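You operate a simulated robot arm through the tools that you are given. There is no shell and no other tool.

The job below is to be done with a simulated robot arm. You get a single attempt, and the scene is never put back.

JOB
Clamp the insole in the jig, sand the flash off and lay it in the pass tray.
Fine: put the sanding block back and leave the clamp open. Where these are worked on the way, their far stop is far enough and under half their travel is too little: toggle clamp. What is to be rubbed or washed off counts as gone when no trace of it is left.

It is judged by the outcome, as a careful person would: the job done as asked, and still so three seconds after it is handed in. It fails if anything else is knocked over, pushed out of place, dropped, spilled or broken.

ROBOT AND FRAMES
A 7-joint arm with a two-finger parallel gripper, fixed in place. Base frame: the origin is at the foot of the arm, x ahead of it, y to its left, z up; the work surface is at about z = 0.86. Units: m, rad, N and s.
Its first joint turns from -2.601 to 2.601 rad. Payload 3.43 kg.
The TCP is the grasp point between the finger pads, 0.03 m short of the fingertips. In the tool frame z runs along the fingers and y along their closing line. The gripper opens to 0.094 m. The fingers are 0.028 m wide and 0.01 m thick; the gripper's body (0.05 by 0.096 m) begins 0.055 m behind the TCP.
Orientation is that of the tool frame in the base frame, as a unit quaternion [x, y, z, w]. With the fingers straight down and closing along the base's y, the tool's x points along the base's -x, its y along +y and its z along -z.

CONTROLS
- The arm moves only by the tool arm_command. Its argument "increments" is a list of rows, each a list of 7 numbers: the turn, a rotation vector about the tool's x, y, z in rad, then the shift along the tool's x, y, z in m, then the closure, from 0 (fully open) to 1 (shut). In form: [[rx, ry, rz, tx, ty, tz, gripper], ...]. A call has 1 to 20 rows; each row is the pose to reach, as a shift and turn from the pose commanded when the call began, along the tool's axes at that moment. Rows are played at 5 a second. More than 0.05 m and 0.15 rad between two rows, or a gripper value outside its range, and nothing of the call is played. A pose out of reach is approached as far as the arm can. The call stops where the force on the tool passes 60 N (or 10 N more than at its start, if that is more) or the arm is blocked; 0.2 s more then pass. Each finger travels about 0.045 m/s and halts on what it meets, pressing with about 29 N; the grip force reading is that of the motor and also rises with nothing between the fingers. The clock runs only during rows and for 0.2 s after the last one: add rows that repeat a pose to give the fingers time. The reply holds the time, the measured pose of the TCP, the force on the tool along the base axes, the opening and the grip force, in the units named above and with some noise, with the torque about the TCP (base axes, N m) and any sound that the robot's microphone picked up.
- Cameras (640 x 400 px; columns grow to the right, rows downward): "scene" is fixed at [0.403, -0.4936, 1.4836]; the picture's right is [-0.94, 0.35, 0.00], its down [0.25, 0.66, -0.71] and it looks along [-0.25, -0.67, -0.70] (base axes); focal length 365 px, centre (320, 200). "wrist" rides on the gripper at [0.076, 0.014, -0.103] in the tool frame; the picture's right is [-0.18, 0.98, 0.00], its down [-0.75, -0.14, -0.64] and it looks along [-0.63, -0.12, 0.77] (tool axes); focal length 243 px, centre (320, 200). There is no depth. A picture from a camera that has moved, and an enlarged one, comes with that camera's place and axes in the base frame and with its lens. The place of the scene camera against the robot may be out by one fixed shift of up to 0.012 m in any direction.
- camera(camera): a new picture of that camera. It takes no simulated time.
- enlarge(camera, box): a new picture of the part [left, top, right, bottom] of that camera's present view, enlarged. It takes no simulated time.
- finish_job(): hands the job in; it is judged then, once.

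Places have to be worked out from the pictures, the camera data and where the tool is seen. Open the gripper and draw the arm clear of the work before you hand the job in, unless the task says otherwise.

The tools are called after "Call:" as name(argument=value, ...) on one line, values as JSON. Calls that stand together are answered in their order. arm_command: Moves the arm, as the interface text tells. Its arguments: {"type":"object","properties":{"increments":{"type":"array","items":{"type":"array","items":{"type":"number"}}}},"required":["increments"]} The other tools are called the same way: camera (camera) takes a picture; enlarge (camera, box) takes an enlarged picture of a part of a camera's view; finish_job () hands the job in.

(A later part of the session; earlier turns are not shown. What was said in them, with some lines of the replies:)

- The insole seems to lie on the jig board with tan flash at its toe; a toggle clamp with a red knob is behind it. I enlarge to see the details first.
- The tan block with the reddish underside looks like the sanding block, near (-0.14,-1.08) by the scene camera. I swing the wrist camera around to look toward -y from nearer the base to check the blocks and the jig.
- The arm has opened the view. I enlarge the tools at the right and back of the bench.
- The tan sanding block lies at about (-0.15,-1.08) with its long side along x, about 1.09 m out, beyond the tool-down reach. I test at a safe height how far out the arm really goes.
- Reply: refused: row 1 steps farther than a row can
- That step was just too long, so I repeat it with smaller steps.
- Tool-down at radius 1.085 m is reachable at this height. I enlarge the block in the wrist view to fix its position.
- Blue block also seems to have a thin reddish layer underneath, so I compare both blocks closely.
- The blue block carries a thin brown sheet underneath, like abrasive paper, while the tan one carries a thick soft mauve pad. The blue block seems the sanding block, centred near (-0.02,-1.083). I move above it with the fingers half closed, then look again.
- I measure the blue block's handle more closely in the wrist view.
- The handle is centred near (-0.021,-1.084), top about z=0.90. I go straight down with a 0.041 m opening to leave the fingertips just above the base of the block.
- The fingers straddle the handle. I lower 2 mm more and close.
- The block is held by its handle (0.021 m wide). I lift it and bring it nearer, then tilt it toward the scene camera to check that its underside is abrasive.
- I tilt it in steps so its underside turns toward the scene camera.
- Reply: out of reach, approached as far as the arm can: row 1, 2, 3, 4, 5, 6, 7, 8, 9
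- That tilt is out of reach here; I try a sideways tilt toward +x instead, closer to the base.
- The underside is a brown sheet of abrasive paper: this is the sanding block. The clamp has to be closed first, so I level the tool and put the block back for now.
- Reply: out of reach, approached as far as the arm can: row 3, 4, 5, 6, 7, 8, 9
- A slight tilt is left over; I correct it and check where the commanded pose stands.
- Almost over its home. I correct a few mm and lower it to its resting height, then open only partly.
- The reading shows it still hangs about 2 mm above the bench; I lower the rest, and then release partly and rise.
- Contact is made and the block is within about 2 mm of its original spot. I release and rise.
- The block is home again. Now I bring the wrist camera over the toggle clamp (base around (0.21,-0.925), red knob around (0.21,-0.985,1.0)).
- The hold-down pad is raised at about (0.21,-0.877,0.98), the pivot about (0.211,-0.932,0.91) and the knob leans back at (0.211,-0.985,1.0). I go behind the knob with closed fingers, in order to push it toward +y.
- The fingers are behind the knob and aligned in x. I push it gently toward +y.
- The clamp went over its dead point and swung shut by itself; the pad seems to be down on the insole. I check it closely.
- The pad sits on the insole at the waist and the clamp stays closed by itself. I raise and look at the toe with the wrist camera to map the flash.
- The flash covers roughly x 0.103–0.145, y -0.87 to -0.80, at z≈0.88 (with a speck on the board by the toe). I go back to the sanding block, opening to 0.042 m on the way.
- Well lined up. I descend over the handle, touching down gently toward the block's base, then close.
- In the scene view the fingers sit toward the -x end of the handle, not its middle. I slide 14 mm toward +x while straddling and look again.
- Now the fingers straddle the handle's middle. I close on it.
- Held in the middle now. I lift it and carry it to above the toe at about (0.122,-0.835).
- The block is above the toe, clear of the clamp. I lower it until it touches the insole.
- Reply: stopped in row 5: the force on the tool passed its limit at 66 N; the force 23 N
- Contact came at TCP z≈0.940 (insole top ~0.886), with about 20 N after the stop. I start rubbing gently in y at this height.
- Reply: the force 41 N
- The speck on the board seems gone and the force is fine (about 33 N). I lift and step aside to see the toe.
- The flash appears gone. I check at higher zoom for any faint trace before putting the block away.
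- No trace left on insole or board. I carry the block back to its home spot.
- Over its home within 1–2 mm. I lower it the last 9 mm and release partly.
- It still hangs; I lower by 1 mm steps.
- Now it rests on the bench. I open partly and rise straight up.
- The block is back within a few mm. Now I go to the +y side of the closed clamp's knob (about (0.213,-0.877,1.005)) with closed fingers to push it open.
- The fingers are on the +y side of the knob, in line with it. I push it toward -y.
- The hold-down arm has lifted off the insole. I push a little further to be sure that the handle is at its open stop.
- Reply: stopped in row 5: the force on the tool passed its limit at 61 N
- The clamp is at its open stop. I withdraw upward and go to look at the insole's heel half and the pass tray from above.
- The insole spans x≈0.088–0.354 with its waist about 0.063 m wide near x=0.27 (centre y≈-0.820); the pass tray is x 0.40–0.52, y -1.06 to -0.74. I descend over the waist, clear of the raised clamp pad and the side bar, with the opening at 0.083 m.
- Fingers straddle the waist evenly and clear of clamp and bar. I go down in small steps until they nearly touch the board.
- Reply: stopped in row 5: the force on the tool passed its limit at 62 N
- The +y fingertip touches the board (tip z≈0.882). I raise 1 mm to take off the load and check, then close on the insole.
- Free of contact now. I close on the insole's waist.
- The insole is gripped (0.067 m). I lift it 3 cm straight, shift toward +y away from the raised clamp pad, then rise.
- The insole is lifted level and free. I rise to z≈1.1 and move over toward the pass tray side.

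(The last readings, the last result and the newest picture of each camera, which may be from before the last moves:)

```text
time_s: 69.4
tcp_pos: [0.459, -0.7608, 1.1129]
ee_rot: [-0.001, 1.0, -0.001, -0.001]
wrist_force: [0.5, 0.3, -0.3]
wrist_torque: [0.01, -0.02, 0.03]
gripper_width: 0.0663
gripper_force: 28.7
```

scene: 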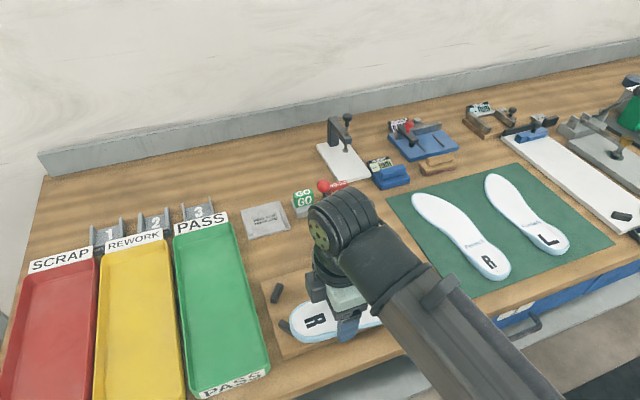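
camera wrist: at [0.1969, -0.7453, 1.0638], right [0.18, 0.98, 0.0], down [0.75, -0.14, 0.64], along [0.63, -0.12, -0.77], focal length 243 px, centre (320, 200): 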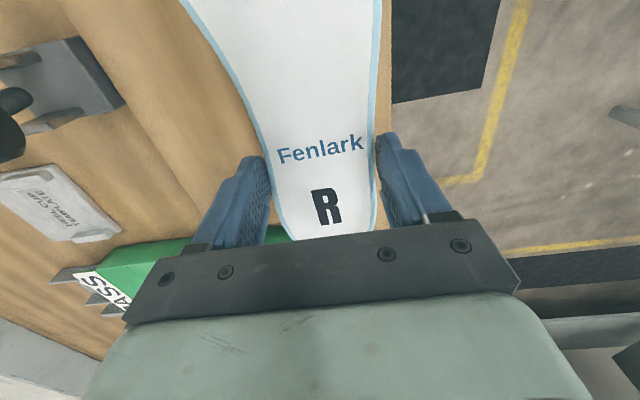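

I rotate the tool a quarter turn so that the insole lies lengthwise with the tray (heel toward +y).

Call:
arm_command(increments=[[0, 0, -0.12, 0, 0, 0, 1], [0, 0, -0.25, 0, 0, 0, 1], [0, 0, -0.38, 0, 0, 0, 1], [0, 0, -0.51, 0, 0, 0, 1], [0, 0, -0.64, 0, 0, 0, 1], [0, 0, -0.77, 0, 0, 0, 1], [0, 0, -0.9, 0, 0, 0, 1], [0, 0, -1.03, 0, 0, 0, 1], [0, 0, -1.16, 0, 0, 0, 1], [0, 0, -1.29, 0, 0, 0, 1], [0, 0, -1.42, 0, 0, 0, 1], [0, 0, -1.53, 0, 0, 0, 1], [0, 0, -1.571, 0, 0, 0, 1], [0, 0, -1.571, 0, 0, 0, 1]])

Call:
camera(camera="scene")

Call:
camera(camera="wrist")

```text
time_s: 72.4
tcp_pos: [0.4589, -0.7587, 1.1124]
ee_rot: [0.708, -0.706, 0.0, 0.002]
wrist_force: [0.2, -0.5, -0.3]
wrist_torque: [-0.03, 0.01, 0.01]
gripper_width: 0.0664
gripper_force: 29.0
```

```text
taken
```

scene: 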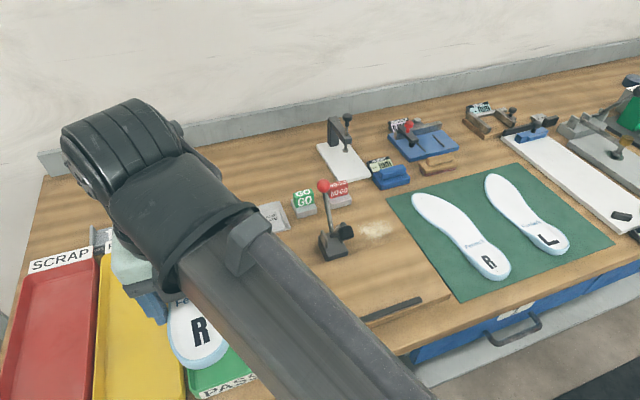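

```text
taken
camera wrist: at [0.4447, -0.8345, 1.2139], right [-0.98, 0.18, 0.0], down [0.14, 0.76, 0.64], along [0.12, 0.63, -0.77], focal length 243 px, centre (320, 200)
```

wrist: 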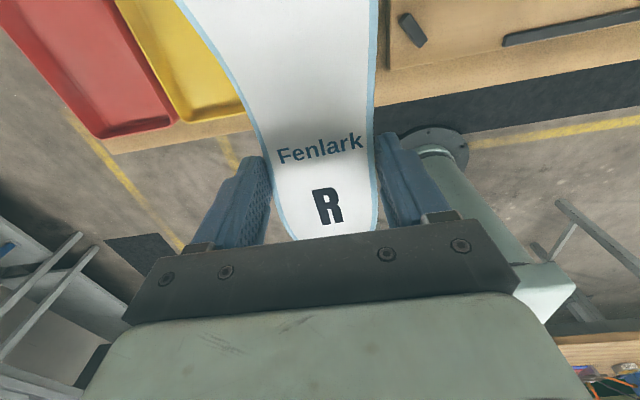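

The insole now points lengthwise. I shift it to centre over the pass tray (TCP ≈ (0.457,-0.848)) and lower to above the rim.

Call:
arm_command(increments=[[0, 0, 0, 0.03, 0.001, 0, 1], [0, 0, 0, 0.06, 0.002, 0, 1], [0, 0, 0, 0.089, 0.002, 0, 1], [0, 0, 0, 0.089, 0.002, 0.04, 1], [0, 0, 0, 0.089, 0.002, 0.08, 1], [0, 0, 0, 0.089, 0.002, 0.12, 1], [0, 0, 0, 0.089, 0.002, 0.145, 1], [0, 0, 0, 0.089, 0.002, 0.145, 1]])

Call:
camera(camera="scene")

Call:
camera(camera="wrist")

```text
time_s: 74.2
tcp_pos: [0.4569, -0.8481, 0.967]
ee_rot: [0.708, -0.706, 0.001, 0.002]
wrist_force: [-0.7, -0.7, -0.4]
wrist_torque: [0.03, -0.02, -0.02]
gripper_width: 0.0665
gripper_force: 29.0
```

```text
taken
```

scene: 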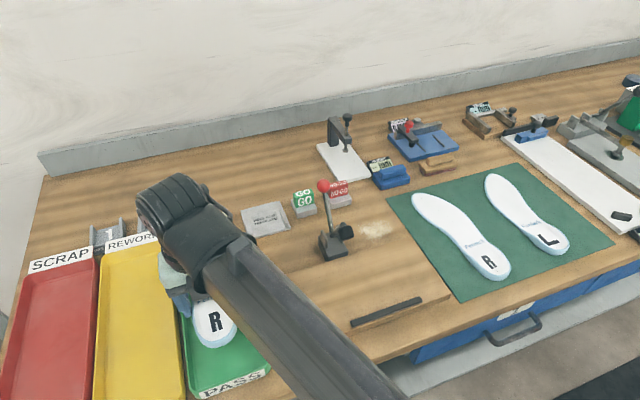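

```text
taken
camera wrist: at [0.4419, -0.9241, 1.0689], right [-0.98, 0.18, 0.0], down [0.14, 0.76, 0.64], along [0.12, 0.63, -0.77], focal length 243 px, centre (320, 200)
```

wrist: 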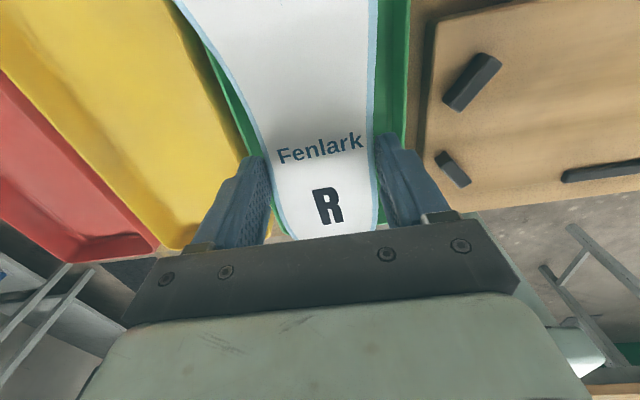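

Clearances look like about 1 cm on both sides with the insole aligned to the tray. I lower it slowly into the tray.

Call:
arm_command(increments=[[0, 0, 0, 0.002, 0.001, 0.015, 1], [0, 0, 0, 0.002, 0.001, 0.03, 1], [0, 0, 0, 0.002, 0.001, 0.045, 1], [0, 0, 0, 0.002, 0.001, 0.055, 1], [0, 0, 0, 0.002, 0.001, 0.061, 1], [0, 0, 0, 0.002, 0.001, 0.064, 1], [0, 0, 0, 0.002, 0.001, 0.064, 1]])

Call:
camera(camera="wrist")

Call:
enlarge(camera="scene", box=[130, 220, 290, 400])

```text
time_s: 75.8
tcp_pos: [0.4552, -0.8506, 0.9032]
ee_rot: [0.708, -0.706, 0.0, 0.002]
wrist_force: [0.2, 0.0, -0.1]
wrist_torque: [0.0, 0.01, -0.02]
gripper_width: 0.0661
gripper_force: 29.1
```

```text
taken
camera wrist: at [0.441, -0.9261, 1.0054], right [-0.98, 0.18, 0.0], down [0.14, 0.76, 0.64], along [0.12, 0.63, -0.77], focal length 243 px, centre (320, 200)
```

wrist: 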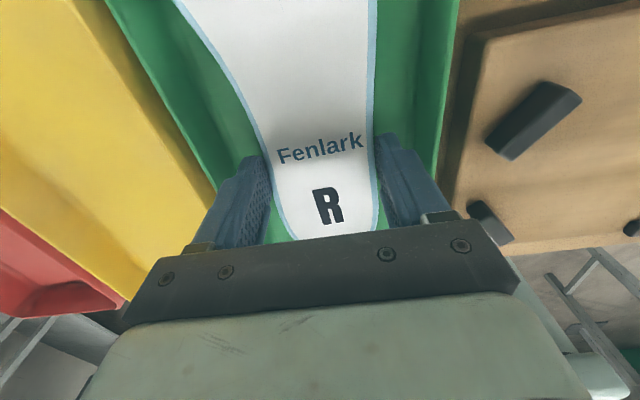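

```text
2.22 times, centred on (210, 310) of scene
camera zoom: at [0.403, -0.4936, 1.4836], right [-0.94, 0.35, 0.0], down [0.25, 0.66, -0.71], along [-0.25, -0.67, -0.7], focal length 811 px, centre (564, -44)
```

zoom: 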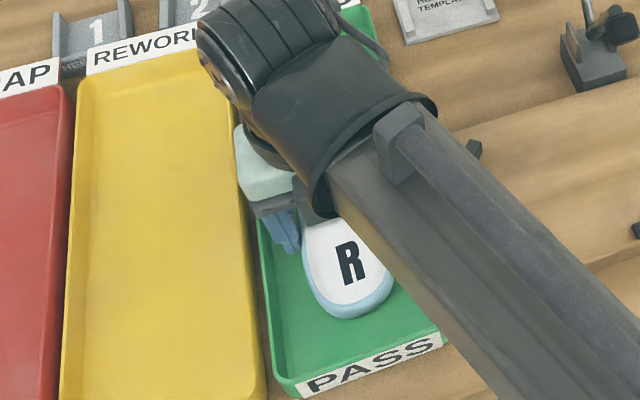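

It is inside the tray with room all round. I lower the last millimetres until it touches.

Call:
arm_command(increments=[[0, 0, 0, 0, 0, 0.002, 1], [0, 0, 0, 0, 0, 0.004, 1], [0, 0, 0, 0, 0, 0.005, 1], [0, 0, 0, 0, 0, 0.006, 1], [0, 0, 0, 0, 0, 0.006, 1]])

```text
time_s: 77.0
tcp_pos: [0.456, -0.851, 0.8986]
ee_rot: [0.708, -0.706, 0.0, 0.001]
wrist_force: [-1.0, -1.0, -0.9]
wrist_torque: [0.04, 0.0, 0.04]
gripper_width: 0.0661
gripper_force: 29.1
```

Call:
arm_command(increments=[[0, 0, 0, 0, 0, 0.001, 1], [0, 0, 0, 0, 0, 0.002, 1], [0, 0, 0, 0, 0, 0.002, 1]])

```text
time_s: 77.8
tcp_pos: [0.4551, -0.8504, 0.8952]
ee_rot: [0.707, -0.707, 0.0, 0.001]
wrist_force: [-0.6, 0.4, -0.8]
wrist_torque: [0.03, -0.02, 0.02]
gripper_width: 0.066
gripper_force: 29.2
```

Still no contact, so I continue down by 1 mm steps.

Call:
arm_command(increments=[[0, 0, 0, 0, 0, 0.001, 1], [0, 0, 0, 0, 0, 0.001, 1], [0, 0, 0, 0, 0, 0.002, 1], [0, 0, 0, 0, 0, 0.002, 1]])

```text
time_s: 78.8
tcp_pos: [0.4551, -0.8506, 0.8939]
ee_rot: [0.707, -0.707, 0.001, 0.003]
wrist_force: [-1.1, 0.6, 13.8]
wrist_torque: [-0.04, -0.39, -0.11]
gripper_width: 0.0661
gripper_force: 29.3
```

It touches the tray floor. I release with a small opening, then rise straight up.

Call:
arm_command(increments=[[0, 0, 0, 0, 0, -0.001, 1], [0, 0, 0, 0, 0, -0.001, 0.25], [0, 0, 0, 0, 0, -0.001, 0.2], [0, 0, 0, 0, 0, -0.001, 0.2], [0, 0, 0, 0, 0, -0.02, 0.2], [0, 0, 0, 0, 0, -0.05, 0.2], [0, 0, 0, 0, 0, -0.09, 0.2], [0, 0, 0, 0, 0, -0.13, 0.2], [0, 0, 0, 0, 0, -0.17, 0.2], [0, 0, 0, 0, 0, -0.2, 0.2], [0, 0, 0, 0, 0, -0.2, 0.2]])

Call:
camera(camera="scene")

Call:
camera(camera="wrist")

```text
time_s: 81.2
tcp_pos: [0.4551, -0.8496, 1.0953]
ee_rot: [0.708, -0.706, 0.001, 0.002]
wrist_force: [0.1, -0.2, 0.4]
wrist_torque: [-0.04, 0.02, 0.0]
gripper_width: 0.0751
gripper_force: 0.0
```

```text
taken
```

scene: 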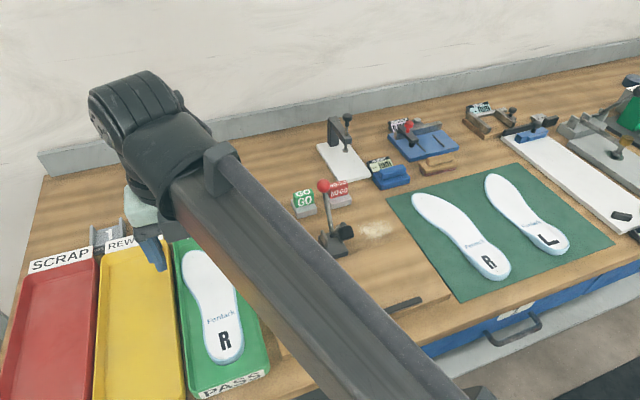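

```text
taken
camera wrist: at [0.4407, -0.9249, 1.1955], right [-0.98, 0.18, 0.0], down [0.14, 0.76, 0.64], along [0.12, 0.63, -0.77], focal length 243 px, centre (320, 200)
```

wrist: 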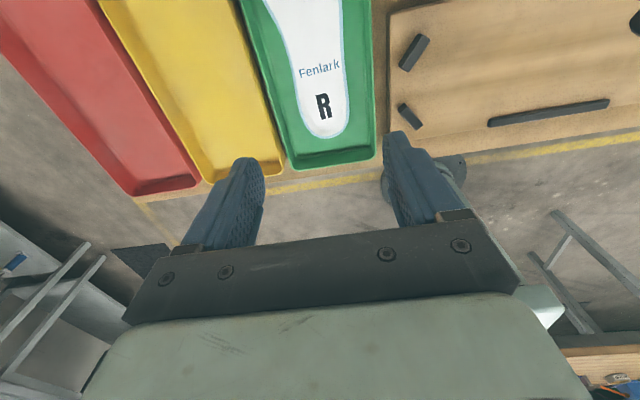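

The insole lies in the pass tray. I open the gripper and draw the arm back for a last check of everything.

Call:
arm_command(increments=[[0, 0, 0, 0, 0, -0.03, 0.1], [0, 0, 0, -0.04, 0, -0.05, 0], [0, 0, 0, -0.08, 0, -0.07, 0], [0, 0, 0, -0.12, 0, -0.09, 0], [0, 0, 0, -0.16, 0, -0.1, 0], [0, 0, 0, -0.2, -0.02, -0.1, 0], [0, 0, 0, -0.22, -0.05, -0.1, 0], [0, 0, 0, -0.24, -0.08, -0.1, 0], [0, 0, 0, -0.24, -0.08, -0.1, 0]])

Call:
camera(camera="scene")

Call:
enlarge(camera="scene", box=[150, 200, 300, 400])

Call:
enlarge(camera="scene", box=[260, 90, 480, 270])

```text
time_s: 83.2
tcp_pos: [0.5407, -0.6131, 1.1823]
ee_rot: [0.707, -0.707, 0.008, 0.003]
wrist_force: [0.0, 0.0, -0.2]
wrist_torque: [0.02, -0.04, 0.04]
gripper_width: 0.094
gripper_force: 0.1
out of reach, approached as far as the arm can: row 5, 6, 7, 8, 9
```

```text
taken
```

scene: 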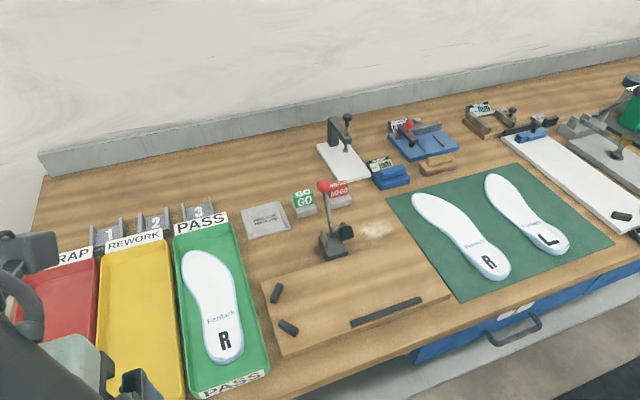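

```text
2.00 times, centred on (225, 300) of scene
camera zoom: at [0.403, -0.4936, 1.4836], right [-0.94, 0.35, 0.0], down [0.25, 0.66, -0.71], along [-0.25, -0.67, -0.7], focal length 730 px, centre (510, 0)
```

zoom: 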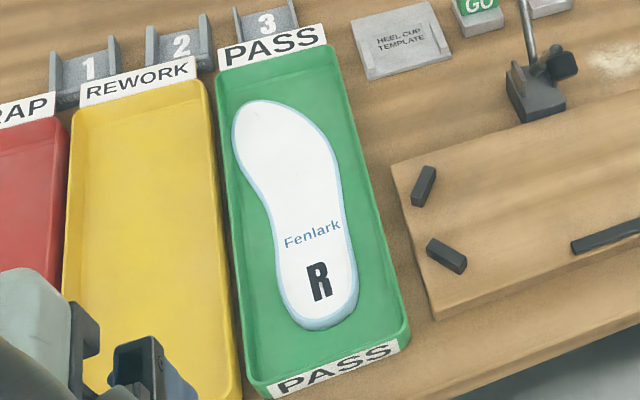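

```text
2.22 times, centred on (370, 180) of scene
camera zoom: at [0.403, -0.4936, 1.4836], right [-0.94, 0.35, 0.0], down [0.25, 0.66, -0.71], along [-0.25, -0.67, -0.7], focal length 811 px, centre (209, 244)
```

zoom: 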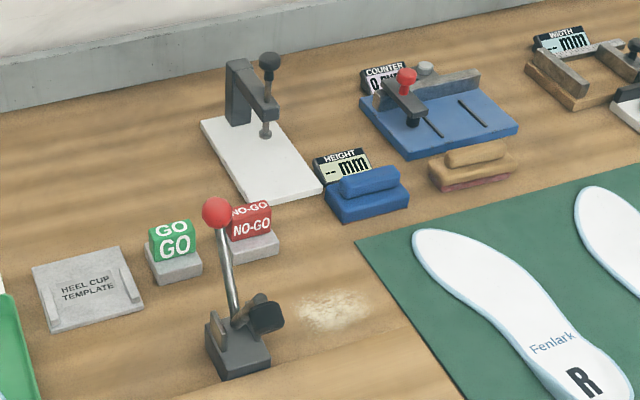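

The clean insole lies flat in the pass tray, the clamp is fully open, and the sanding block is back in its place. Nothing else has moved, the gripper is open and the arm is clear, so I hand the job in.

Call:
finish_job()

```text
The job is handed in.
```

The insole was clamped in the jig, its flash sanded off, and it now lies flat in the pass tray; the job is handed in.

- **Flash:** zoomed pictures taken after sanding show no trace on the insole or on the board beside it.
- **Clamp:** it closed onto the insole before sanding. I pushed it back to its open stop before taking the insole out, and it is still open.
- **Sanding block:** I used the blue block with brown abrasive paper underneath. It is back by the height display, about 3 to 5 mm from where it started. I picked it up once before clamping, to check its underside, and put it back before the real sanding pass.
- **Rest of the bench:** nothing else looks moved in the last pictures. The gripper is open and the arm is drawn clear.
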